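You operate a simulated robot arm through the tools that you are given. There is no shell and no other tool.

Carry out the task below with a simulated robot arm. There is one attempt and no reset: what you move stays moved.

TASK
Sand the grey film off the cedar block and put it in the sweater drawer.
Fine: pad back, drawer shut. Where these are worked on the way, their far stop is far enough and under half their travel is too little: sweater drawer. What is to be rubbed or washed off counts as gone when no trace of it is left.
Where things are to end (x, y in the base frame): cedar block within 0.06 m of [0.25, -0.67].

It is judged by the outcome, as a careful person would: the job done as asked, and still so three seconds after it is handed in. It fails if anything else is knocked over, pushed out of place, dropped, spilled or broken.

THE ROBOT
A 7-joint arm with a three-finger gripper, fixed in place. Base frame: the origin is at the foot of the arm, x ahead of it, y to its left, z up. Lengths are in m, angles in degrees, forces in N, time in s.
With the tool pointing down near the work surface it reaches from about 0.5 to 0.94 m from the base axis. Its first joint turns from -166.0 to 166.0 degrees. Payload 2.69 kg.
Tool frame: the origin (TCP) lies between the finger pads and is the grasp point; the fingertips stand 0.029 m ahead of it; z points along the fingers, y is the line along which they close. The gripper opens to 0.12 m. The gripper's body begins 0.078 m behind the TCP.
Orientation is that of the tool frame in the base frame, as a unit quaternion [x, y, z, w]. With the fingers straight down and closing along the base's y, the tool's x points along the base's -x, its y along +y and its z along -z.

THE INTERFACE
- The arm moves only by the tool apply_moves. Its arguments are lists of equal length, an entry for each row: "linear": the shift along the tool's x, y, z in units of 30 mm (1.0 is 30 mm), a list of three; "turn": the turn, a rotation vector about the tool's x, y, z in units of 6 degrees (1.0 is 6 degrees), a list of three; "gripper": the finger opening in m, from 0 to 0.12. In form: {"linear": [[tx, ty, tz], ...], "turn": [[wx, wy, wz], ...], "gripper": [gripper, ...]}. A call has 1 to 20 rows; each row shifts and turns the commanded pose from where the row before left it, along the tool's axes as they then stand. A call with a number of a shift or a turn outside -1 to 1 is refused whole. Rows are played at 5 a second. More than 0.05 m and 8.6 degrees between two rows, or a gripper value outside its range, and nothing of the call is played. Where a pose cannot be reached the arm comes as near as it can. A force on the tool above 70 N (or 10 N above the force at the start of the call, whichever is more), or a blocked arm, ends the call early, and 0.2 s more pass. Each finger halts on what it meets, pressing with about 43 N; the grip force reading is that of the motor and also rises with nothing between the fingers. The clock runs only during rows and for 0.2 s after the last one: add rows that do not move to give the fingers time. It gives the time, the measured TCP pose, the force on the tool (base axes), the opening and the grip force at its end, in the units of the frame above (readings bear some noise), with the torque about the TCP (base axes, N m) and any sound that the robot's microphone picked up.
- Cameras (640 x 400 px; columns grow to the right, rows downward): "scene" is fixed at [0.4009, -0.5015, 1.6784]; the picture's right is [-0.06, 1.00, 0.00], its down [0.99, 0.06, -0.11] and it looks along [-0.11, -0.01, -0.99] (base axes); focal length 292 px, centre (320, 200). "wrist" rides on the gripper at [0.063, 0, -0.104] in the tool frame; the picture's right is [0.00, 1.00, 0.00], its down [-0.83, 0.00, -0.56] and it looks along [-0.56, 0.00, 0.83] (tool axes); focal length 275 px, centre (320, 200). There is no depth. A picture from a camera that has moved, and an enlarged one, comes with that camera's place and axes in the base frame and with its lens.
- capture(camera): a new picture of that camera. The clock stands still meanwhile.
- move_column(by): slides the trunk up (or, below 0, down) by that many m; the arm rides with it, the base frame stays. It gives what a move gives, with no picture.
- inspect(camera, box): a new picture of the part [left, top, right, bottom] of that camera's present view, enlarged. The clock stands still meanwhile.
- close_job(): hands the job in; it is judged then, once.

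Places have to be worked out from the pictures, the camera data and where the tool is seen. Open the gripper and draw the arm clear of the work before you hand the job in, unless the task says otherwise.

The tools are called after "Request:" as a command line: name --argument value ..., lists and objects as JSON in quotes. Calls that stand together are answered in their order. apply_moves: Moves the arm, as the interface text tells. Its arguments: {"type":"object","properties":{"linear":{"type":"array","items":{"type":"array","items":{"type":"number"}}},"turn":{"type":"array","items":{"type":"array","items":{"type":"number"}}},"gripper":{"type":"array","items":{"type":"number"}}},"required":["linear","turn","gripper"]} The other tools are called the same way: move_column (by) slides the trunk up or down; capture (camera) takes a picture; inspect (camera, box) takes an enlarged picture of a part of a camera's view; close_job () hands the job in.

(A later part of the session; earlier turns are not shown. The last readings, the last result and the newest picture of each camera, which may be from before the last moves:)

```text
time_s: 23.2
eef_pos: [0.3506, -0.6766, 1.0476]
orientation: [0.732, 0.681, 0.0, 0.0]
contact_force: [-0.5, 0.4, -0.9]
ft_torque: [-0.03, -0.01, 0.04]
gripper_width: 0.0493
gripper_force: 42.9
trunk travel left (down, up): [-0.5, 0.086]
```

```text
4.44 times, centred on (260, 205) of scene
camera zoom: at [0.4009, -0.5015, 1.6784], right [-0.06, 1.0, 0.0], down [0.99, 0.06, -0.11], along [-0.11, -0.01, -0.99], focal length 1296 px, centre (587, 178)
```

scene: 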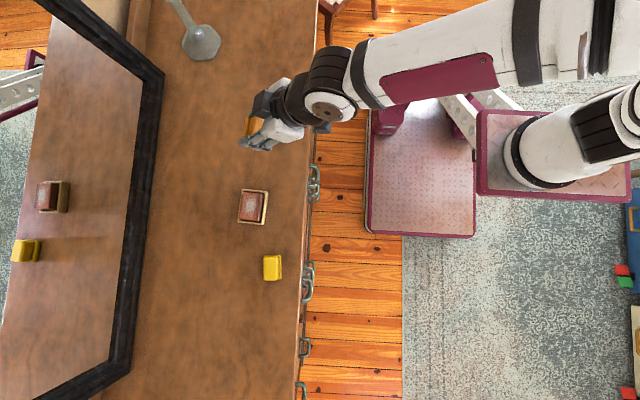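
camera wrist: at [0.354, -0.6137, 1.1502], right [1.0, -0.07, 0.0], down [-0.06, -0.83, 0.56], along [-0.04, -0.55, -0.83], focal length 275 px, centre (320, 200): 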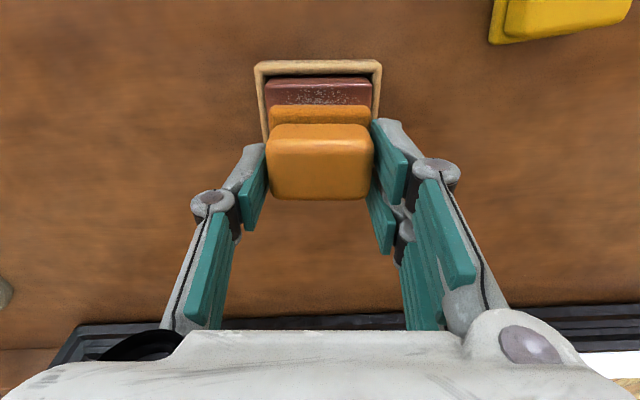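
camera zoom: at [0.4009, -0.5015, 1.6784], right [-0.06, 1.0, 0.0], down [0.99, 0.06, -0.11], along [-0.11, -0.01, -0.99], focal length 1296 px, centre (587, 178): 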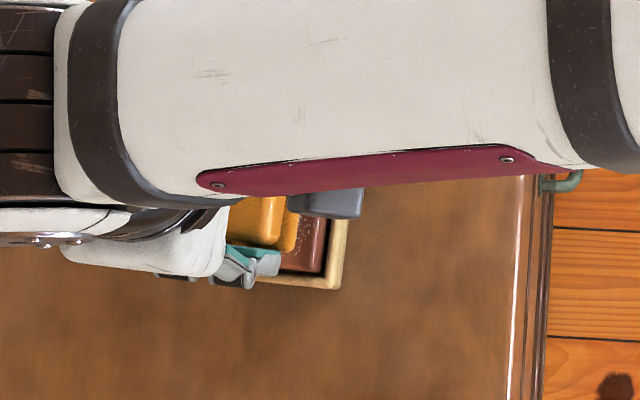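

Pad and block are aligned. I'll descend gently in small steps, watching the force for contact expected near TCP z ≈ 1.015.

Request:
apply_moves --linear '[[0, 0, 0.4], [0, 0, 0.3], [0, 0, 0.1]]' --turn '[[0, 0, 0], [0, 0, 0], [0, 0, 0]]' --gripper '[0.03, 0.03, 0.03]'

Request:
apply_moves --linear '[[0, 0, 0.1]]' --turn '[[0, 0, 0]]' --gripper '[0.03]'

Request:
apply_moves --linear '[[0, 0, 0.1]]' --turn '[[0, 0, 0]]' --gripper '[0.03]'

Request:
capture --camera "wrist"

```text
time_s: 24.0
eef_pos: [0.3496, -0.6765, 1.022]
orientation: [0.732, 0.681, 0.0, 0.0]
contact_force: [-0.5, 0.1, -0.1]
ft_torque: [-0.03, -0.02, 0.03]
gripper_width: 0.0495
gripper_force: 43.3
trunk travel left (down, up): [-0.5, 0.086]
```

```text
time_s: 24.4
eef_pos: [0.3499, -0.6751, 1.0204]
orientation: [0.732, 0.681, 0.0, -0.001]
contact_force: [-0.2, 0.8, -0.8]
ft_torque: [0.01, -0.01, 0.01]
gripper_width: 0.0489
gripper_force: 42.9
trunk travel left (down, up): [-0.5, 0.086]
```

```text
time_s: 24.8
eef_pos: [0.3487, -0.6768, 1.0172]
orientation: [0.732, 0.681, 0.0, 0.0]
contact_force: [0.9, -0.1, -0.7]
ft_torque: [0.01, -0.01, -0.03]
gripper_width: 0.0492
gripper_force: 43.5
trunk travel left (down, up): [-0.5, 0.086]
```

```text
taken
camera wrist: at [0.353, -0.6125, 1.1197], right [1.0, -0.07, 0.0], down [-0.06, -0.83, 0.56], along [-0.04, -0.55, -0.83], focal length 275 px, centre (320, 200)
```

wrist: 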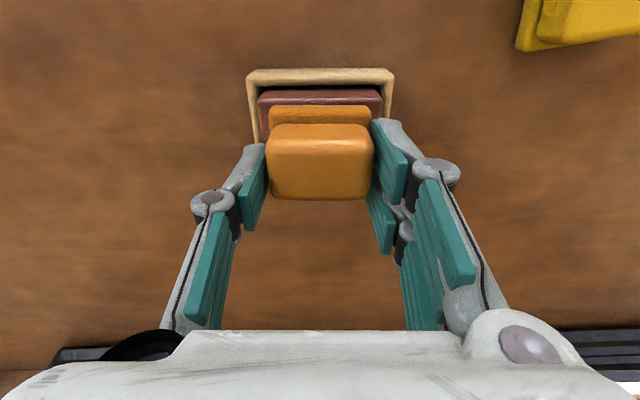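

No contact yet at 1.017. I'll keep stepping down 3 mm at a time.

Request:
apply_moves --linear '[[0, 0, 0.1]]' --turn '[[0, 0, 0]]' --gripper '[0.03]'

Request:
apply_moves --linear '[[0, 0, 0.1]]' --turn '[[0, 0, 0]]' --gripper '[0.03]'

Request:
apply_moves --linear '[[0, 0, 0.07]]' --turn '[[0, 0, 0]]' --gripper '[0.03]'

```text
time_s: 25.2
eef_pos: [0.3498, -0.674, 1.0135]
orientation: [0.732, 0.681, 0.0, 0.001]
contact_force: [-0.2, -0.3, -0.2]
ft_torque: [-0.02, -0.01, -0.02]
gripper_width: 0.0491
gripper_force: 42.8
trunk travel left (down, up): [-0.5, 0.086]
```

```text
time_s: 25.6
eef_pos: [0.3495, -0.6753, 1.012]
orientation: [0.731, 0.682, 0.001, 0.0]
contact_force: [1.3, 0.4, -0.3]
ft_torque: [-0.01, -0.02, 0.02]
gripper_width: 0.0491
gripper_force: 42.9
trunk travel left (down, up): [-0.5, 0.086]
```

```text
time_s: 26.0
eef_pos: [0.3486, -0.6746, 1.009]
orientation: [0.732, 0.681, 0.001, 0.0]
contact_force: [0.3, -0.5, -0.2]
ft_torque: [-0.01, -0.02, 0.02]
gripper_width: 0.0491
gripper_force: 43.0
trunk travel left (down, up): [-0.5, 0.086]
```

Still no contact at 1.009; I continue in 2–3 mm steps.

Request:
apply_moves --linear '[[0, 0, 0.08]]' --turn '[[0, 0, 0]]' --gripper '[0.03]'

Request:
apply_moves --linear '[[0, 0, 0.08]]' --turn '[[0, 0, 0]]' --gripper '[0.03]'

Request:
inspect --camera "wrist" --box '[240, 60, 400, 160]'

```text
time_s: 26.4
eef_pos: [0.3483, -0.6761, 1.0091]
orientation: [0.731, 0.682, 0.0, 0.002]
contact_force: [0.8, 2.8, 9.6]
ft_torque: [0.2, 0.0, -0.03]
gripper_width: 0.0491
gripper_force: 42.4
trunk travel left (down, up): [-0.5, 0.086]
```

```text
time_s: 26.8
eef_pos: [0.3488, -0.6759, 1.0068]
orientation: [0.731, 0.682, -0.002, 0.002]
contact_force: [1.1, 7.4, 30.7]
ft_torque: [0.66, 0.04, -0.02]
gripper_width: 0.0492
gripper_force: 42.7
trunk travel left (down, up): [-0.5, 0.086]
```

```text
4.00 times, centred on (320, 110) of wrist
camera zoom: at [0.3527, -0.6127, 1.111], right [1.0, -0.07, 0.0], down [-0.06, -0.83, 0.56], along [-0.04, -0.56, -0.83], focal length 1101 px, centre (320, 560)
```

zoom: 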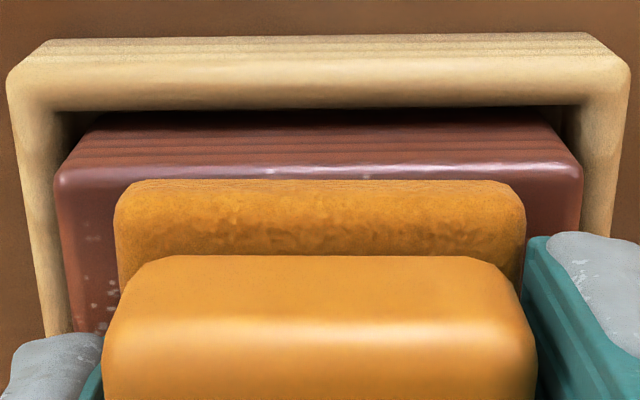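

Contact is made at TCP z ≈ 1.007 with 31 N, more than needed. I'll ease up about 2 mm to a light press, then try a short stroke and check the readings.

Request:
apply_moves --linear '[[0, 0, -0.07], [0, 0, 0]]' --turn '[[0, 0, 0], [0, 0, 0]]' --gripper '[0.03, 0.03]'

Request:
apply_moves --linear '[[0, 0.3, 0], [0, 0.3, 0], [0, -0.3, 0], [0, -0.3, 0], [0, -0.3, 0], [0, -0.3, 0], [0, 0.3, 0], [0, 0.3, 0]]' --turn '[[0, 0, 0], [0, 0, 0], [0, 0, 0], [0, 0, 0], [0, 0, 0], [0, 0, 0], [0, 0, 0], [0, 0, 0]]' --gripper '[0.03, 0.03, 0.03, 0.03, 0.03, 0.03, 0.03, 0.03]'

Request:
capture --camera "wrist"

```text
time_s: 27.4
eef_pos: [0.3486, -0.6749, 1.0087]
orientation: [0.732, 0.681, -0.001, 0.002]
contact_force: [3.8, -3.1, 27.7]
ft_torque: [0.1, -0.09, -0.01]
gripper_width: 0.049
gripper_force: 43.6
trunk travel left (down, up): [-0.5, 0.086]
```

```text
time_s: 29.2
eef_pos: [0.3444, -0.6752, 1.0079]
orientation: [0.732, 0.681, -0.003, -0.001]
contact_force: [-14.1, 0.2, 26.5]
ft_torque: [0.09, 0.59, 0.04]
gripper_width: 0.0489
gripper_force: 43.3
trunk travel left (down, up): [-0.5, 0.086]
```

```text
taken
camera wrist: at [0.349, -0.6123, 1.1108], right [1.0, -0.07, 0.0], down [-0.06, -0.83, 0.56], along [-0.04, -0.56, -0.83], focal length 275 px, centre (320, 200)
```

wrist: 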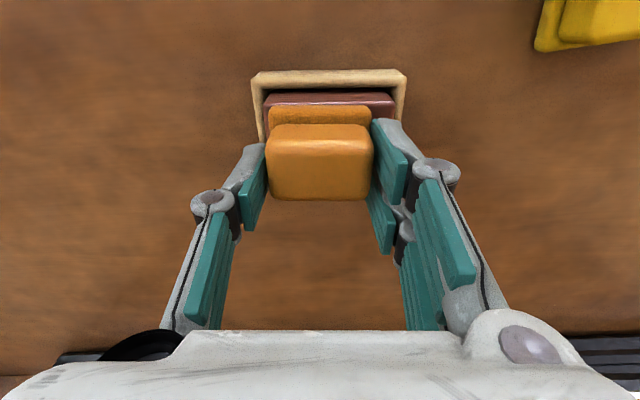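

The press is about 27 N with 14 N drag; the tray has stayed put. I'll ease 1.5 mm more and rub a full pattern of strokes along x at several y offsets.

Request:
apply_moves --linear '[[0, 0, -0.05], [0, 0.35, 0], [0, 0.35, 0], [0, -0.35, 0], [0, -0.35, 0], [0, -0.35, 0], [0, -0.35, 0], [0.25, 0.35, 0], [0, 0.35, 0], [0, 0.35, 0], [0, 0.35, 0], [0, -0.35, 0], [0, -0.35, 0], [0, -0.35, 0], [0, -0.35, 0], [0, 0.35, 0], [0, 0.35, 0]]' --turn '[[0, 0, 0], [0, 0, 0], [0, 0, 0], [0, 0, 0], [0, 0, 0], [0, 0, 0], [0, 0, 0], [0, 0, 0], [0, 0, 0], [0, 0, 0], [0, 0, 0], [0, 0, 0], [0, 0, 0], [0, 0, 0], [0, 0, 0], [0, 0, 0], [0, 0, 0]]' --gripper '[0.03, 0.03, 0.03, 0.03, 0.03, 0.03, 0.03, 0.03, 0.03, 0.03, 0.03, 0.03, 0.03, 0.03, 0.03, 0.03, 0.03]'

Request:
capture --camera "wrist"

```text
time_s: 32.8
eef_pos: [0.3474, -0.6669, 1.0075]
orientation: [0.732, 0.681, -0.001, 0.0]
contact_force: [-3.3, 0.3, 5.8]
ft_torque: [-0.06, 0.19, 0.02]
gripper_width: 0.0492
gripper_force: 42.8
trunk travel left (down, up): [-0.5, 0.086]
```

```text
taken
camera wrist: at [0.3516, -0.6047, 1.1112], right [1.0, -0.07, 0.0], down [-0.06, -0.83, 0.56], along [-0.04, -0.55, -0.83], focal length 275 px, centre (320, 200)
```

wrist: 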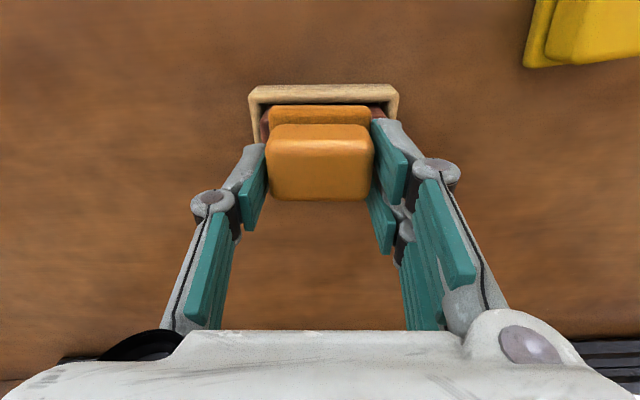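

Now 5.8 N at the front offset, tray still in place. I continue the strokes at the centre and rear offsets.

Request:
apply_moves --linear '[[-0.25, 0.35, 0.02], [0, 0.35, 0], [0, -0.35, 0], [0, -0.35, 0], [0, -0.35, 0], [0, -0.35, 0], [-0.25, 0.35, 0], [0, 0.35, 0], [0, 0.35, 0], [0, 0.35, 0], [0, -0.35, 0], [0, -0.35, 0], [0, -0.35, 0], [0, -0.35, 0], [-0.15, 0.35, 0], [0, 0.35, 0], [0, 0.35, 0], [0, 0.35, 0], [0, -0.35, 0], [0, -0.35, 0]]' --turn '[[0, 0, 0], [0, 0, 0], [0, 0, 0], [0, 0, 0], [0, 0, 0], [0, 0, 0], [0, 0, 0], [0, 0, 0], [0, 0, 0], [0, 0, 0], [0, 0, 0], [0, 0, 0], [0, 0, 0], [0, 0, 0], [0, 0, 0], [0, 0, 0], [0, 0, 0], [0, 0, 0], [0, 0, 0], [0, 0, 0]]' --gripper '[0.03, 0.03, 0.03, 0.03, 0.03, 0.03, 0.03, 0.03, 0.03, 0.03, 0.03, 0.03, 0.03, 0.03, 0.03, 0.03, 0.03, 0.03, 0.03, 0.03]'

Request:
apply_moves --linear '[[0, 0, -0.6], [0, 0, -1], [1, 0, -0.6], [1, 0, 0], [0, 0, 0]]' --turn '[[0, 0, 0], [0, 0, 0], [0, 0, 0], [0, 0, 0], [0, 0, 0]]' --gripper '[0.03, 0.03, 0.03, 0.03, 0.03]'

Request:
capture --camera "wrist"

Request:
inspect --camera "scene" --box '[210, 170, 310, 240]'

```text
time_s: 37.0
eef_pos: [0.3493, -0.6881, 1.0077]
orientation: [0.731, 0.682, 0.0, 0.001]
contact_force: [9.6, 0.5, 18.9]
ft_torque: [0.11, -0.32, -0.07]
gripper_width: 0.049
gripper_force: 43.3
trunk travel left (down, up): [-0.5, 0.086]
```

```text
time_s: 38.2
eef_pos: [0.353, -0.6274, 1.0734]
orientation: [0.732, 0.681, 0.001, -0.001]
contact_force: [-0.5, 0.6, -0.3]
ft_torque: [-0.01, -0.01, 0.01]
gripper_width: 0.0492
gripper_force: 43.0
trunk travel left (down, up): [-0.5, 0.086]
```

```text
taken
camera wrist: at [0.3565, -0.5651, 1.1762], right [1.0, -0.07, 0.0], down [-0.05, -0.83, 0.56], along [-0.04, -0.55, -0.83], focal length 275 px, centre (320, 200)
```

wrist: 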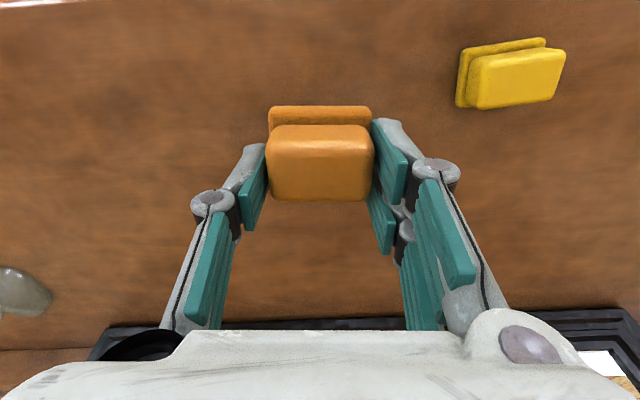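

```text
5.71 times, centred on (260, 205) of scene
camera zoom: at [0.4009, -0.5015, 1.6784], right [-0.06, 1.0, 0.0], down [0.99, 0.06, -0.11], along [-0.11, -0.01, -0.99], focal length 1666 px, centre (663, 171)
```

zoom: 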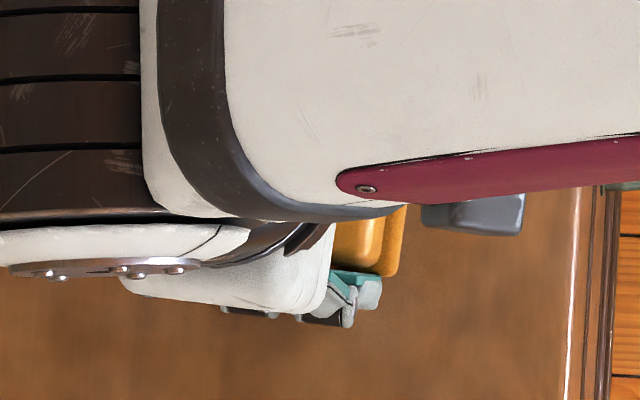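

The block is hidden behind the pad in this pose. I'll move aside towards -x so both cameras can see its top.

Request:
apply_moves --linear '[[0, -0.95, -0.2], [0, -0.95, 0], [0, -0.95, 0], [0, -0.95, 0], [0, -0.9, 0]]' --turn '[[0, 0, 0], [0, 0, 0], [0, 0, 0], [0, 0, 0], [0, 0, 0]]' --gripper '[0.03, 0.03, 0.03, 0.03, 0.03]'

Request:
capture --camera "wrist"

Request:
inspect --camera "scene" --box '[225, 180, 285, 230]'

```text
time_s: 39.4
eef_pos: [0.2126, -0.6175, 1.0815]
orientation: [0.732, 0.682, 0.0, 0.001]
contact_force: [1.3, 0.4, 0.2]
ft_torque: [0.0, 0.01, 0.01]
gripper_width: 0.0491
gripper_force: 43.2
trunk travel left (down, up): [-0.5, 0.086]
```

```text
taken
camera wrist: at [0.2166, -0.5538, 1.1834], right [1.0, -0.07, 0.0], down [-0.05, -0.83, 0.56], along [-0.04, -0.55, -0.83], focal length 275 px, centre (320, 200)
```

wrist: 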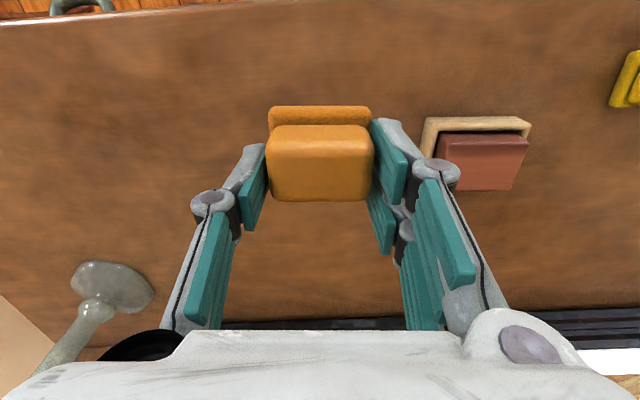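

```text
8.00 times, centred on (255, 205) of scene
camera zoom: at [0.4009, -0.5015, 1.6784], right [-0.06, 1.0, 0.0], down [0.99, 0.06, -0.11], along [-0.11, -0.01, -0.99], focal length 2332 px, centre (840, 160)
```

zoom: 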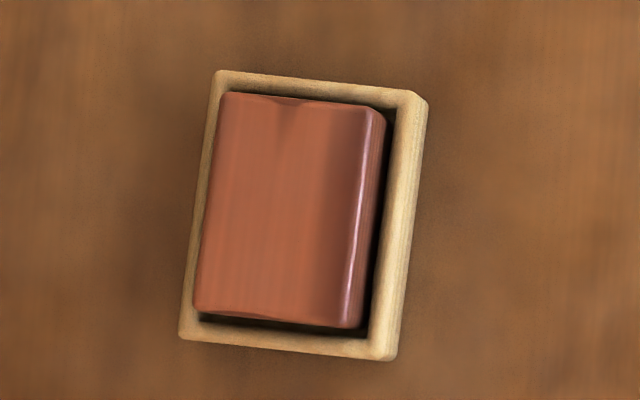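

The film looks entirely gone, so the orange pad was the right one. I'll zoom in closer to be sure no speck remains.

Request:
inspect --camera "scene" --box '[236, 188, 274, 212]'

Request:
inspect --camera "scene" --box '[236, 200, 274, 224]'

Request:
inspect --camera "wrist" --box '[420, 105, 540, 195]'

```text
16.00 times, centred on (255, 200) of scene
camera zoom: at [0.4009, -0.5015, 1.6784], right [-0.06, 1.0, 0.0], down [0.99, 0.06, -0.11], along [-0.11, -0.01, -0.99], focal length 4664 px, centre (1360, 200)
```

zoom: 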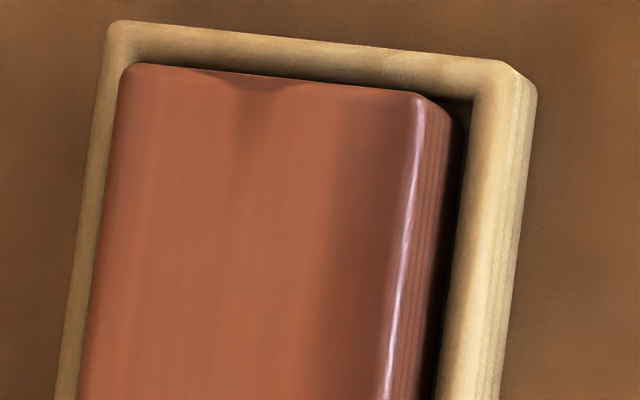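

```text
16.00 times, centred on (255, 212) of scene
camera zoom: at [0.4009, -0.5015, 1.6784], right [-0.06, 1.0, 0.0], down [0.99, 0.06, -0.11], along [-0.11, -0.01, -0.99], focal length 4664 px, centre (1360, 8)
```

zoom: 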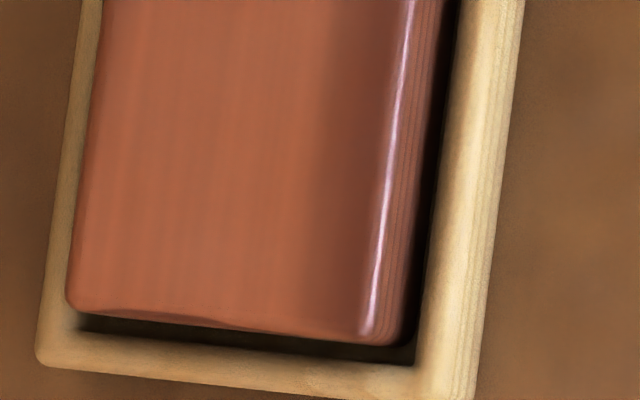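

```text
4.44 times, centred on (480, 150) of wrist
camera zoom: at [0.2166, -0.5538, 1.1834], right [1.0, -0.07, 0.0], down [-0.05, -0.83, 0.56], along [-0.04, -0.55, -0.83], focal length 1224 px, centre (-391, 422)
```

zoom: 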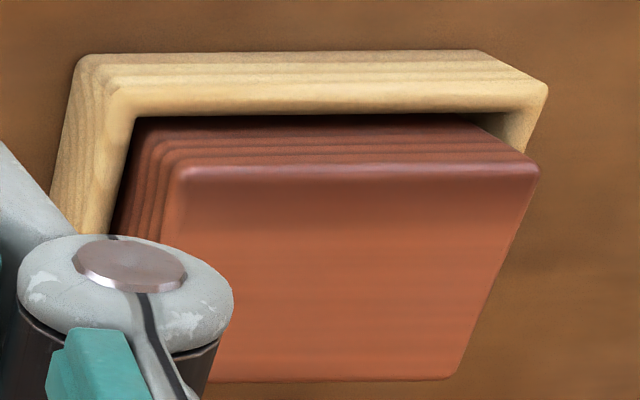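

The block top is spotless. Now I return the pad to its home spot: shift 11 mm back in y and lower it gently.

Request:
apply_moves --linear '[[-0.38, 0, 0], [0, 0, 1], [0, 0, 1], [0, 0, 1], [0, 0, 0.4], [0, 0, 0.15], [0, 0, 0]]' --turn '[[0, 0, 0], [0, 0, 0], [0, 0, 0], [0, 0, 0], [0, 0, 0], [0, 0, 0], [0, 0, 0]]' --gripper '[0.03, 0.03, 0.03, 0.03, 0.03, 0.03, 0.03]'

```text
time_s: 41.0
eef_pos: [0.2124, -0.6283, 0.9752]
orientation: [0.732, 0.681, 0.0, -0.001]
contact_force: [-0.1, 0.6, -1.0]
ft_torque: [0.02, -0.01, -0.04]
gripper_width: 0.0492
gripper_force: 43.6
trunk travel left (down, up): [-0.5, 0.086]
```

Position is right above home and no contact yet at 0.975; I'll step down the remaining 7–8 mm.

Request:
apply_moves --linear '[[0, 0, 0.15], [0, 0, 0]]' --turn '[[0, 0, 0], [0, 0, 0]]' --gripper '[0.03, 0.03]'

Request:
apply_moves --linear '[[0, 0, 0.08], [0, 0, 0]]' --turn '[[0, 0, 0], [0, 0, 0]]' --gripper '[0.03, 0.03]'

```text
time_s: 41.6
eef_pos: [0.2128, -0.6284, 0.9693]
orientation: [0.732, 0.681, -0.001, 0.0]
contact_force: [-0.2, -0.5, -0.8]
ft_torque: [0.02, 0.02, 0.02]
gripper_width: 0.0491
gripper_force: 43.2
trunk travel left (down, up): [-0.5, 0.086]
```

```text
time_s: 42.2
eef_pos: [0.2117, -0.629, 0.9663]
orientation: [0.732, 0.681, 0.0, 0.0]
contact_force: [0.0, 0.4, 0.0]
ft_torque: [0.05, -0.03, 0.01]
gripper_width: 0.0491
gripper_force: 43.5
trunk travel left (down, up): [-0.5, 0.086]
```

No contact force yet; the pad may have been pushed up slightly in the grip while sanding. I'll go down in 1.5 mm steps until it touches.

Request:
apply_moves --linear '[[0, 0, 0.05], [0, 0, 0]]' --turn '[[0, 0, 0], [0, 0, 0]]' --gripper '[0.03, 0.03]'

Request:
apply_moves --linear '[[0, 0, 0.05], [0, 0, 0]]' --turn '[[0, 0, 0], [0, 0, 0]]' --gripper '[0.03, 0.03]'

```text
time_s: 42.8
eef_pos: [0.2113, -0.6297, 0.9657]
orientation: [0.732, 0.682, 0.0, 0.001]
contact_force: [1.5, 5.9, 15.7]
ft_torque: [0.18, -0.07, 0.02]
gripper_width: 0.0491
gripper_force: 43.3
trunk travel left (down, up): [-0.5, 0.086]
```

```text
time_s: 43.4
eef_pos: [0.2123, -0.6284, 0.9661]
orientation: [0.731, 0.682, 0.0, 0.002]
contact_force: [3.9, 9.0, 38.3]
ft_torque: [0.57, -0.15, 0.0]
gripper_width: 0.0493
gripper_force: 42.6
trunk travel left (down, up): [-0.5, 0.086]
```

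The pad is firmly on the dresser top. I relieve the pressing force, then open the fingers.

Request:
apply_moves --linear '[[0, 0, -0.08], [0, 0, 0], [0, 0, 0], [0, 0, 0], [0, 0, 0]]' --turn '[[0, 0, 0], [0, 0, 0], [0, 0, 0], [0, 0, 0], [0, 0, 0]]' --gripper '[0.03, 0.03, 0.055, 0.075, 0.08]'

Request:
apply_moves --linear '[[0, 0, -0.6], [0, 0, -1], [0, 0, -1], [0, 0, -1]]' --turn '[[0, 0, 0], [0, 0, 0], [0, 0, 0], [0, 0, 0]]' --gripper '[0.08, 0.08, 0.08, 0.08]'

Request:
capture --camera "wrist"

Request:
inspect --camera "scene" --box '[240, 130, 310, 180]'

```text
time_s: 44.6
eef_pos: [0.2122, -0.6284, 0.9652]
orientation: [0.732, 0.681, 0.0, 0.0]
contact_force: [0.4, 0.4, -0.4]
ft_torque: [0.01, 0.02, 0.01]
gripper_width: 0.0801
gripper_force: 0.0
trunk travel left (down, up): [-0.5, 0.086]
```

```text
time_s: 45.6
eef_pos: [0.2118, -0.6322, 1.0738]
orientation: [0.732, 0.681, 0.0, -0.001]
contact_force: [-0.3, -0.4, 0.5]
ft_torque: [0.0, -0.01, 0.0]
gripper_width: 0.0802
gripper_force: 0.0
trunk travel left (down, up): [-0.5, 0.086]
```

```text
taken
camera wrist: at [0.2159, -0.5684, 1.1772], right [1.0, -0.07, 0.0], down [-0.06, -0.83, 0.56], along [-0.04, -0.55, -0.83], focal length 275 px, centre (320, 200)
```

wrist: 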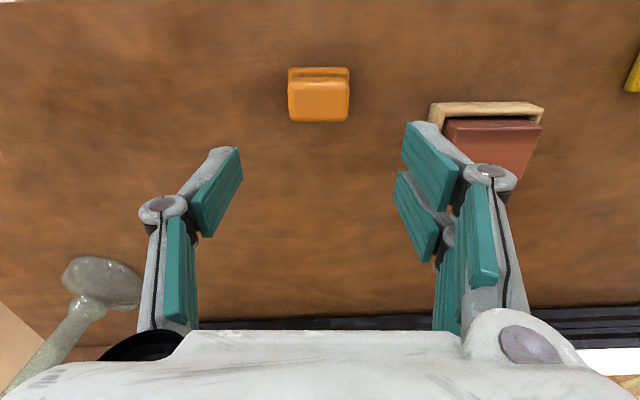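

```text
8.00 times, centred on (275, 155) of scene
camera zoom: at [0.4009, -0.5015, 1.6784], right [-0.06, 1.0, 0.0], down [0.99, 0.06, -0.11], along [-0.11, -0.01, -0.99], focal length 2332 px, centre (680, 560)
```

zoom: 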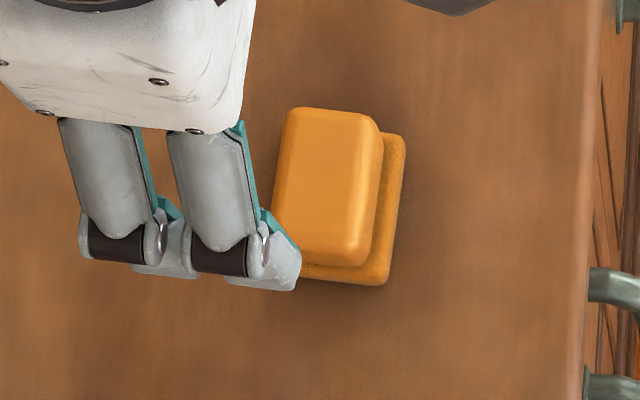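

The pad is back within about 2 mm of its original spot. Next the drawer: I'll back out in front of the dresser at height and turn the wrist so the fingers close along y, for gripping the handle bar.

Request:
apply_moves --linear '[[0.95, 0, 0], [0.95, 0, 0], [0.95, 0, 0], [0.95, 0, 0], [0.95, 0, 0], [0.95, 0, 0], [0.95, 0, 0], [0.95, 0, 0]]' --turn '[[0, 0, 0], [0, 0, 0], [0, 0, 0], [0, 0, 0], [0, 0, 0], [0, 0, 0], [0, 0, 0], [0, 0, 0]]' --gripper '[0.08, 0.08, 0.08, 0.08, 0.08, 0.08, 0.08, 0.08]'

Request:
apply_moves --linear '[[0, 0, 0], [0, 0, 0], [0, 0, 0], [0, 0, 0], [0, 0, 0], [0, 0, 0], [0, 0, 0], [0, 0, 0], [0, 0, 0], [0, 0, 0], [0, 0, 0], [0, 0, 0], [0, 0, 0], [0, 0, 0], [0, 0, 0], [0, 0, 0]]' --turn '[[0, 0, -1], [0, 0, -1], [0, 0, -1], [0, 0, -1], [0, 0, -1], [0, 0, -1], [0, 0, -1], [0, 0, -1], [0, 0, -1], [0, 0, -1], [0, 0, -1], [0, 0, -1], [0, 0, -1], [0, 0, -1], [0, 0, -1], [0, 0, -0.67]]' --gripper '[0.08, 0.08, 0.08, 0.08, 0.08, 0.08, 0.08, 0.08, 0.08, 0.08, 0.08, 0.08, 0.08, 0.08, 0.08, 0.08]'

Request:
capture --camera "wrist"

Request:
capture --camera "scene"

```text
time_s: 47.4
eef_pos: [0.2264, -0.4016, 1.0742]
orientation: [0.732, 0.681, 0.0, 0.0]
contact_force: [0.7, 0.3, -0.2]
ft_torque: [0.03, 0.04, 0.0]
gripper_width: 0.0803
gripper_force: 0.1
trunk travel left (down, up): [-0.5, 0.086]
```

```text
time_s: 50.8
eef_pos: [0.2273, -0.4011, 1.0752]
orientation: [0.0, 1.0, 0.0, 0.001]
contact_force: [0.6, 0.6, 0.5]
ft_torque: [-0.01, -0.01, 0.02]
gripper_width: 0.0801
gripper_force: 0.1
trunk travel left (down, up): [-0.5, 0.086]
```

```text
taken
camera wrist: at [0.1636, -0.4023, 1.1771], right [-0.01, 1.0, 0.0], down [0.83, 0.01, 0.56], along [0.56, 0.0, -0.83], focal length 275 px, centre (320, 200)
```

wrist: 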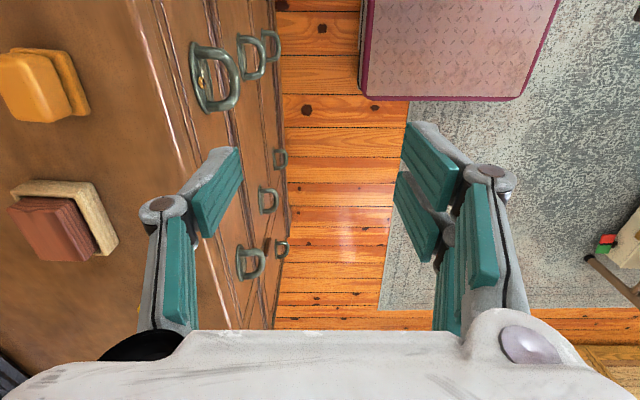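

```text
taken
```

scene: 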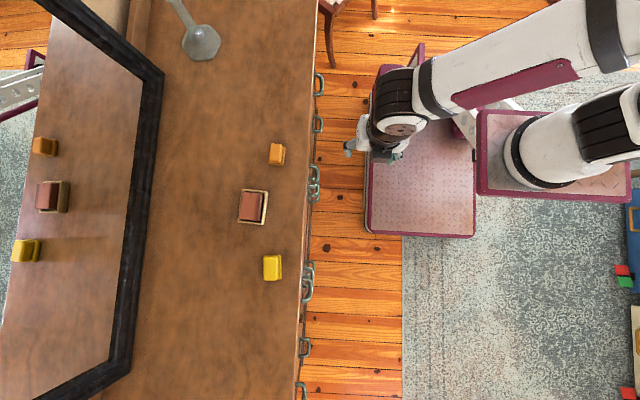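

From here I see the handle with the gold fitting clearly from above. I'll zoom in on it to judge the gap and what the fitting is.

Request:
inspect --camera "wrist" --box '[150, 20, 290, 130]'

Request:
inspect --camera "wrist" --box '[185, 35, 245, 115]'

```text
3.64 times, centred on (220, 75) of wrist
camera zoom: at [0.1636, -0.4023, 1.1771], right [-0.01, 1.0, 0.0], down [0.83, 0.01, 0.56], along [0.56, 0.0, -0.83], focal length 1001 px, centre (684, 654)
```

zoom: 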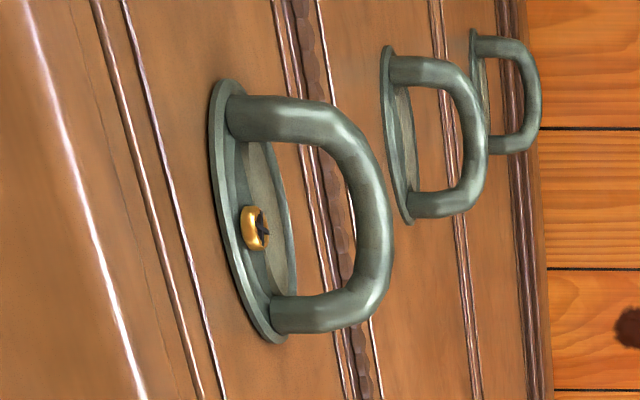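

```text
5.00 times, centred on (215, 75) of wrist
camera zoom: at [0.1636, -0.4023, 1.1771], right [-0.01, 1.0, 0.0], down [0.83, 0.01, 0.56], along [0.56, 0.0, -0.83], focal length 1376 px, centre (845, 825)
```

zoom: 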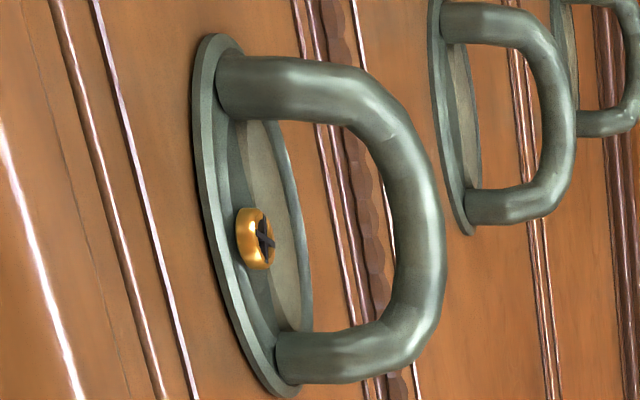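

I'll look more closely still at the gold fitting.

Request:
inspect --camera "wrist" --box '[194, 68, 214, 84]'

Request:
inspect --camera "wrist" --box '[220, 240, 280, 290]'

```text
16.00 times, centred on (204, 76) of wrist
camera zoom: at [0.1636, -0.4023, 1.1771], right [-0.01, 1.0, 0.0], down [0.83, 0.01, 0.56], along [0.56, 0.0, -0.83], focal length 4404 px, centre (2176, 2184)
```

zoom: 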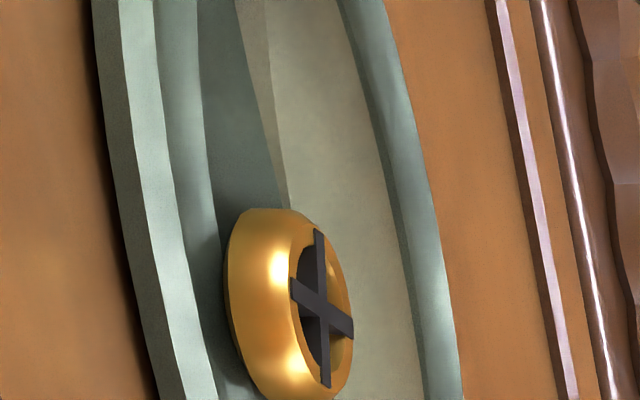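

```text
8.00 times, centred on (250, 265) of wrist
camera zoom: at [0.1636, -0.4023, 1.1771], right [-0.01, 1.0, 0.0], down [0.83, 0.01, 0.56], along [0.56, 0.0, -0.83], focal length 2202 px, centre (880, -320)
```

zoom: 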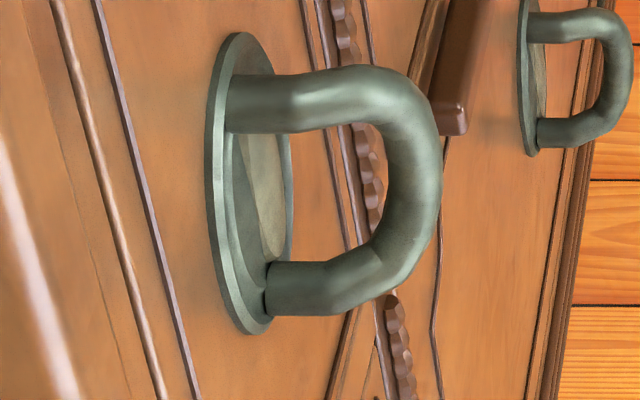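

The gold piece is a keyhole-like rosette on the top centre drawer. The same drawer's right handle, at about (0.573, -0.518, 0.781), offers better reach for pulling, so I'll go in front of it, tilt the fingers 30° towards the dresser and look.

Request:
apply_moves --linear '[[-0.96, 0, 0.2], [-0.96, 0, 0.2], [-0.96, 0, 0.2], [-0.96, 0, 0.2], [-0.96, 0, 0.2], [-0.96, 0, 0.2], [-0.96, 0, 0.2], [-0.96, 0, 0.2], [-0.96, 0, 0.2], [-0.96, 0, 0.2], [-0.96, 0, 0.2], [-0.96, 0, 0.2], [0, 0, 0], [0, 0, 0], [0, 0, 0], [0, 0, 0], [0, 0, 0]]' --turn '[[0, 0, 0], [0, 0, 0], [0, 0, 0], [0, 0, 0], [0, 0, 0], [0, 0, 0], [0, 0, 0], [0, 0, 0], [0, 0, 0], [0, 0, 0], [0, 0, 0], [0, 0, 0], [1, 0, 0], [1, 0, 0], [1, 0, 0], [1, 0, 0], [1, 0, 0]]' --gripper '[0.08, 0.08, 0.08, 0.08, 0.08, 0.08, 0.08, 0.08, 0.08, 0.08, 0.08, 0.08, 0.07, 0.06, 0.05, 0.05, 0.05]'

Request:
capture --camera "wrist"

Request:
capture --camera "scene"

```text
time_s: 54.4
eef_pos: [0.5733, -0.4033, 1.0029]
orientation: [0.001, 0.966, -0.26, 0.001]
contact_force: [0.1, -0.6, -0.4]
ft_torque: [0.04, -0.08, 0.02]
gripper_width: 0.0499
gripper_force: 0.0
trunk travel left (down, up): [-0.5, 0.086]
```

```text
taken
camera wrist: at [0.5097, -0.3506, 1.0911], right [0.0, 0.87, -0.5], down [0.83, 0.28, 0.48], along [0.56, -0.42, -0.72], focal length 275 px, centre (320, 200)
```

wrist: 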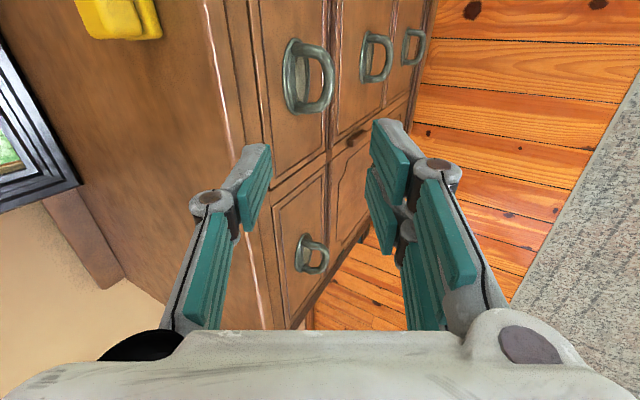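

```text
taken
```

scene: 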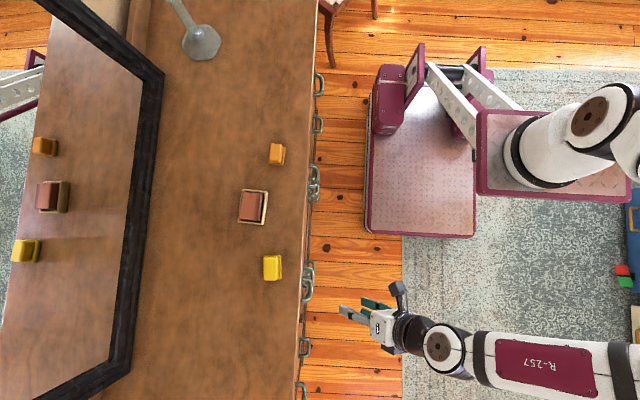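

The pose is good. I move along to the pre-grasp point about 6 cm from the right handle's bar.

Request:
apply_moves --linear '[[0, 0.15, 1], [0, 0.15, 1], [0, 0.14, 1], [0, 0, 1], [0, 0, 1], [0, 0, 1]]' --turn '[[0, 0, 0], [0, 0, 0], [0, 0, 0], [0, 0, 0], [0, 0, 0], [0, 0, 0]]' --gripper '[0.05, 0.05, 0.05, 0.045, 0.04, 0.04]'

Request:
capture --camera "wrist"

Request:
inspect --camera "scene" --box '[280, 240, 380, 320]'

```text
time_s: 55.8
eef_pos: [0.5723, -0.4827, 0.8406]
orientation: [0.0, 0.966, -0.258, 0.001]
contact_force: [0.4, 0.3, 0.6]
ft_torque: [0.0, 0.01, 0.03]
gripper_width: 0.04
gripper_force: 0.0
trunk travel left (down, up): [-0.5, 0.086]
```

```text
taken
camera wrist: at [0.5093, -0.4298, 0.929], right [0.0, 0.87, -0.5], down [0.83, 0.28, 0.48], along [0.56, -0.41, -0.72], focal length 275 px, centre (320, 200)
```

wrist: 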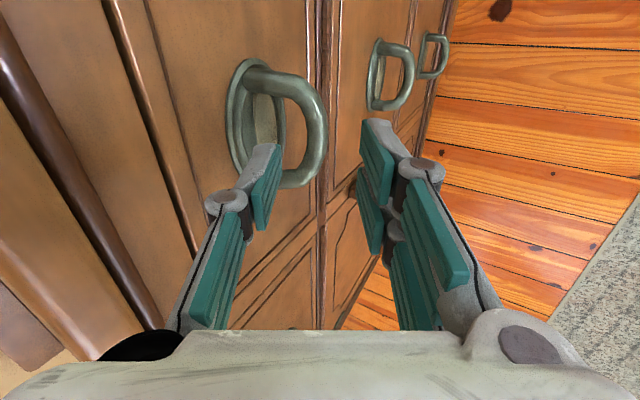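

```text
5.00 times, centred on (330, 280) of scene
camera zoom: at [0.4009, -0.5015, 1.6784], right [-0.06, 1.0, 0.0], down [0.99, 0.06, -0.11], along [-0.11, -0.01, -0.99], focal length 1458 px, centre (270, -200)
```

zoom: 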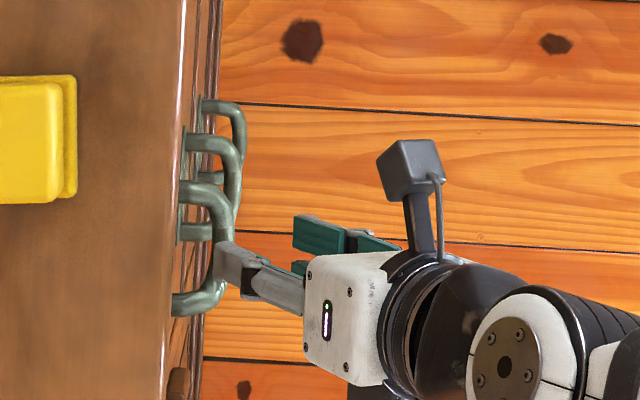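

The bar projects almost exactly where I predicted, centred between the fingers. I advance along the tool axis with the opening at 32 mm.

Request:
apply_moves --linear '[[0, 0, 0.5], [0, 0, 0.5], [0, 0, 0.5], [0, 0, 0.4], [0, 0, 0]]' --turn '[[0, 0, 0], [0, 0, 0], [0, 0, 0], [0, 0, 0], [0, 0, 0]]' --gripper '[0.034, 0.032, 0.032, 0.032, 0.032]'

Request:
capture --camera "wrist"

```text
time_s: 57.0
eef_pos: [0.5728, -0.5102, 0.7891]
orientation: [0.0, 0.966, -0.258, -0.001]
contact_force: [0.2, -0.6, 0.7]
ft_torque: [-0.01, 0.0, -0.06]
gripper_width: 0.032
gripper_force: 0.2
trunk travel left (down, up): [-0.5, 0.086]
```

```text
taken
camera wrist: at [0.5091, -0.458, 0.8792], right [0.0, 0.87, -0.5], down [0.83, 0.28, 0.48], along [0.56, -0.41, -0.72], focal length 275 px, centre (320, 200)
```

wrist: 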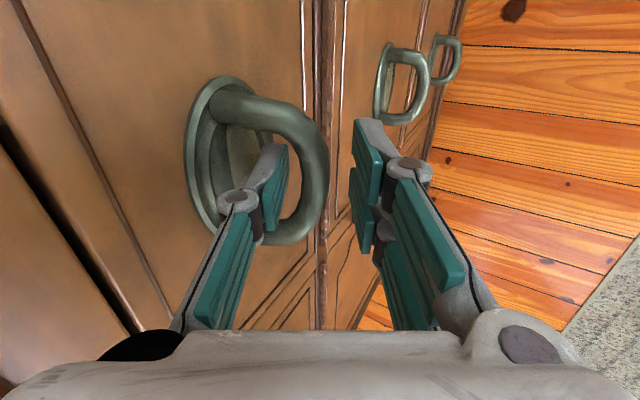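

The inner finger is now behind the bar. I close the gripper on it.

Request:
apply_moves --linear '[[0, 0, 0], [0, 0, 0], [0, 0, 0], [0, 0, 0]]' --turn '[[0, 0, 0], [0, 0, 0], [0, 0, 0], [0, 0, 0]]' --gripper '[0.02, 0.01, 0.005, 0.005]'

Request:
capture --camera "wrist"

```text
time_s: 58.0
eef_pos: [0.5724, -0.5103, 0.7914]
orientation: [0.0, 0.966, -0.26, 0.001]
contact_force: [-0.8, -1.9, 14.9]
ft_torque: [-0.02, 0.37, -0.26]
gripper_width: 0.0127
gripper_force: 39.9
trunk travel left (down, up): [-0.5, 0.086]
```

```text
taken
camera wrist: at [0.509, -0.4583, 0.8802], right [0.0, 0.87, -0.5], down [0.83, 0.28, 0.48], along [0.56, -0.41, -0.72], focal length 275 px, centre (320, 200)
```

wrist: 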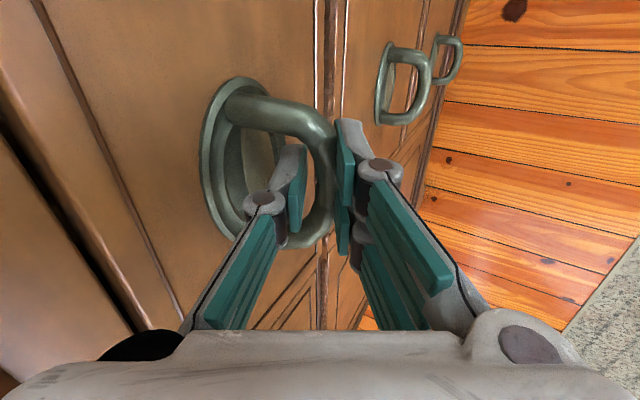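

The bar is gripped (12.7 mm). I pull gently 2 cm along +y and check for movement.

Request:
apply_moves --linear '[[0, 0.144, -0.083], [0, 0.289, -0.167], [0, 0.144, -0.083]]' --turn '[[0, 0, 0], [0, 0, 0], [0, 0, 0]]' --gripper '[0.005, 0.005, 0.005]'

Request:
inspect --camera "scene" --box '[270, 140, 370, 320]'

```text
time_s: 58.8
eef_pos: [0.5722, -0.4904, 0.7907]
orientation: [0.001, 0.966, -0.259, 0.0]
contact_force: [-4.7, -1.9, 20.8]
ft_torque: [-0.08, -0.51, 0.32]
gripper_width: 0.013
gripper_force: 39.5
trunk travel left (down, up): [-0.5, 0.086]
```

```text
2.22 times, centred on (320, 230) of scene
camera zoom: at [0.4009, -0.5015, 1.6784], right [-0.06, 1.0, 0.0], down [0.99, 0.06, -0.11], along [-0.11, -0.01, -0.99], focal length 648 px, centre (320, 133)
```

zoom: 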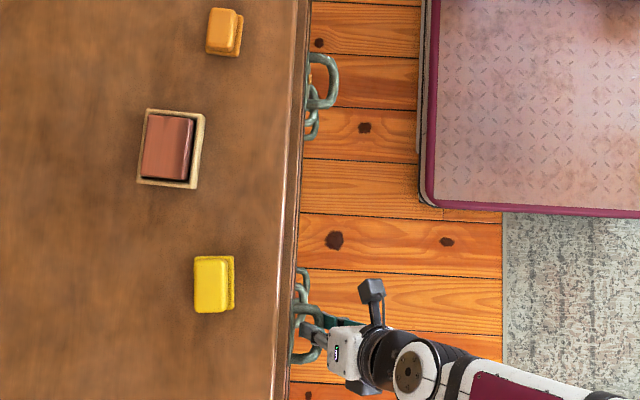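

The top drawer slides out easily, and its left handle moved with it. I continue to pull to about 12 cm and then look inside.

Request:
apply_moves --linear '[[0, 0.54, -0.39], [0, 0.577, -0.333], [0, 0.577, -0.333], [0, 0.577, -0.333], [0, 0.577, -0.333]]' --turn '[[0, 0, 0], [0, 0, 0], [0, 0, 0], [0, 0, 0], [0, 0, 0]]' --gripper '[0.005, 0.005, 0.005, 0.005, 0.005]'

Request:
capture --camera "scene"

Request:
capture --camera "wrist"

```text
time_s: 60.0
eef_pos: [0.5719, -0.3882, 0.7915]
orientation: [0.001, 0.966, -0.259, -0.001]
contact_force: [-4.6, 3.1, 2.1]
ft_torque: [0.2, 0.24, -0.27]
gripper_width: 0.013
gripper_force: 39.4
trunk travel left (down, up): [-0.5, 0.086]
```

```text
taken
```

scene: 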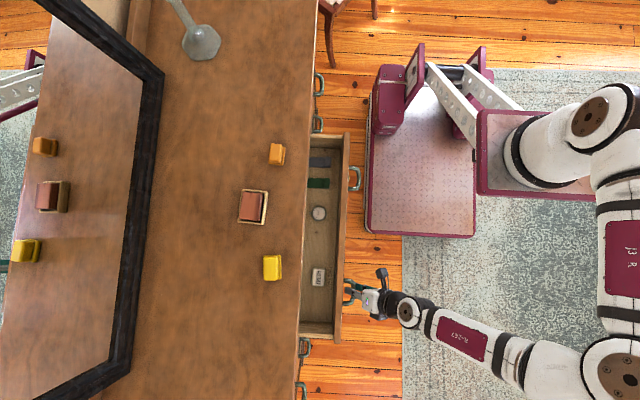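

```text
taken
camera wrist: at [0.5094, -0.336, 0.8806], right [0.0, 0.87, -0.5], down [0.83, 0.28, 0.48], along [0.55, -0.41, -0.72], focal length 275 px, centre (320, 200)
```

wrist: 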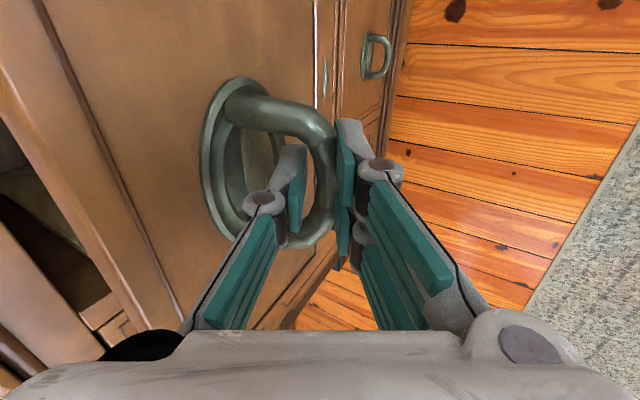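

The drawer is open by 12 cm and holds several small things. I'll zoom in to see them.

Request:
inspect --camera "scene" --box '[290, 120, 380, 240]'

Request:
inspect --camera "scene" --box '[290, 230, 380, 350]'

```text
3.33 times, centred on (335, 180) of scene
camera zoom: at [0.4009, -0.5015, 1.6784], right [-0.06, 1.0, 0.0], down [0.99, 0.06, -0.11], along [-0.11, -0.01, -0.99], focal length 972 px, centre (270, 267)
```

zoom: 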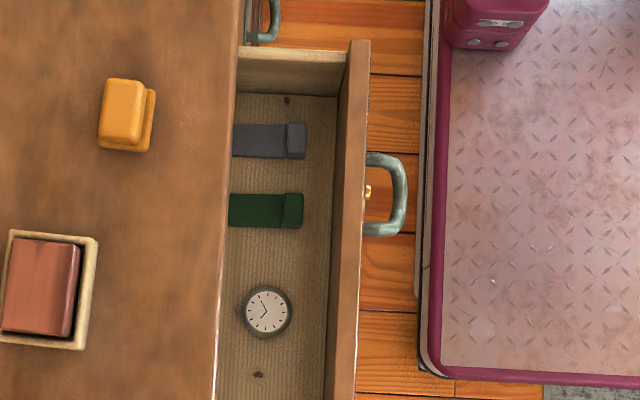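

```text
3.33 times, centred on (335, 290) of scene
camera zoom: at [0.4009, -0.5015, 1.6784], right [-0.06, 1.0, 0.0], down [0.99, 0.06, -0.11], along [-0.11, -0.01, -0.99], focal length 972 px, centre (270, -100)
```

zoom: 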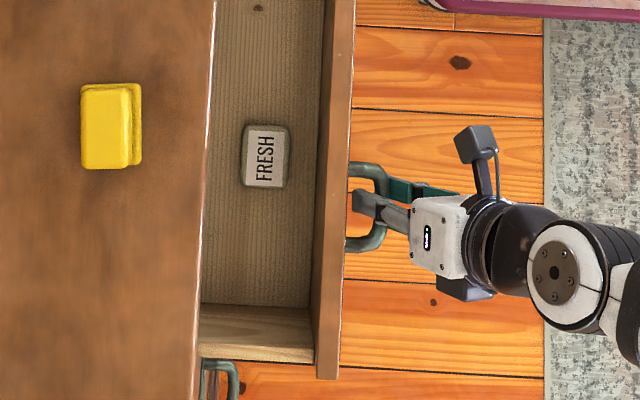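

This top drawer holds ties, a watch and a "FRESH" tin, with no sweaters, and the target spot is taken by the ties, so it isn't the sweater drawer. I'll push it shut again.

Request:
apply_moves --linear '[[0, -0.577, 0.333], [0, -0.577, 0.333], [0, -0.577, 0.333], [0, -0.577, 0.333], [0, -0.577, 0.333], [0, -0.577, 0.333], [0, -0.06, 0.033], [0, 0, 0]]' --turn '[[0, 0, 0], [0, 0, 0], [0, 0, 0], [0, 0, 0], [0, 0, 0], [0, 0, 0], [0, 0, 0], [0, 0, 0]]' --gripper '[0.005, 0.005, 0.005, 0.005, 0.005, 0.005, 0.005, 0.005]'

Request:
capture --camera "scene"

```text
time_s: 61.8
eef_pos: [0.5734, -0.5122, 0.7914]
orientation: [0.0, 0.966, -0.258, -0.001]
contact_force: [-6.6, -0.4, -23.4]
ft_torque: [0.07, -0.55, 0.15]
gripper_width: 0.0128
gripper_force: 39.6
trunk travel left (down, up): [-0.5, 0.086]
```

```text
taken
```

scene: 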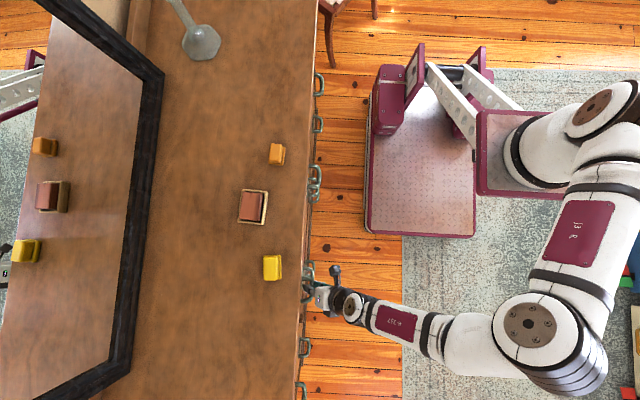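

The drawer appears closed. I'll press in 2 mm more to be sure it is against its stop.

Request:
apply_moves --linear '[[0, -0.08, 0.02], [0, 0, 0]]' --turn '[[0, 0, 0], [0, 0, 0]]' --gripper '[0.005, 0.005]'

Request:
inspect --camera "scene" --box '[270, 140, 350, 320]'

```text
time_s: 62.4
eef_pos: [0.5729, -0.5125, 0.7918]
orientation: [0.001, 0.966, -0.258, -0.001]
contact_force: [-6.6, 3.4, -27.2]
ft_torque: [0.09, -0.08, -0.18]
gripper_width: 0.0131
gripper_force: 39.4
trunk travel left (down, up): [-0.5, 0.086]
```

```text
2.22 times, centred on (310, 230) of scene
camera zoom: at [0.4009, -0.5015, 1.6784], right [-0.06, 1.0, 0.0], down [0.99, 0.06, -0.11], along [-0.11, -0.01, -0.99], focal length 648 px, centre (342, 133)
```

zoom: 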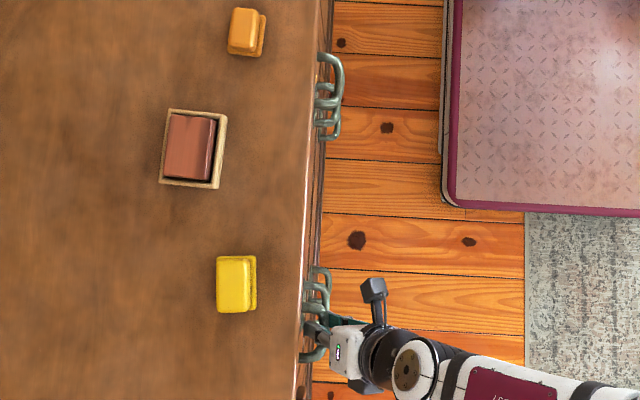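

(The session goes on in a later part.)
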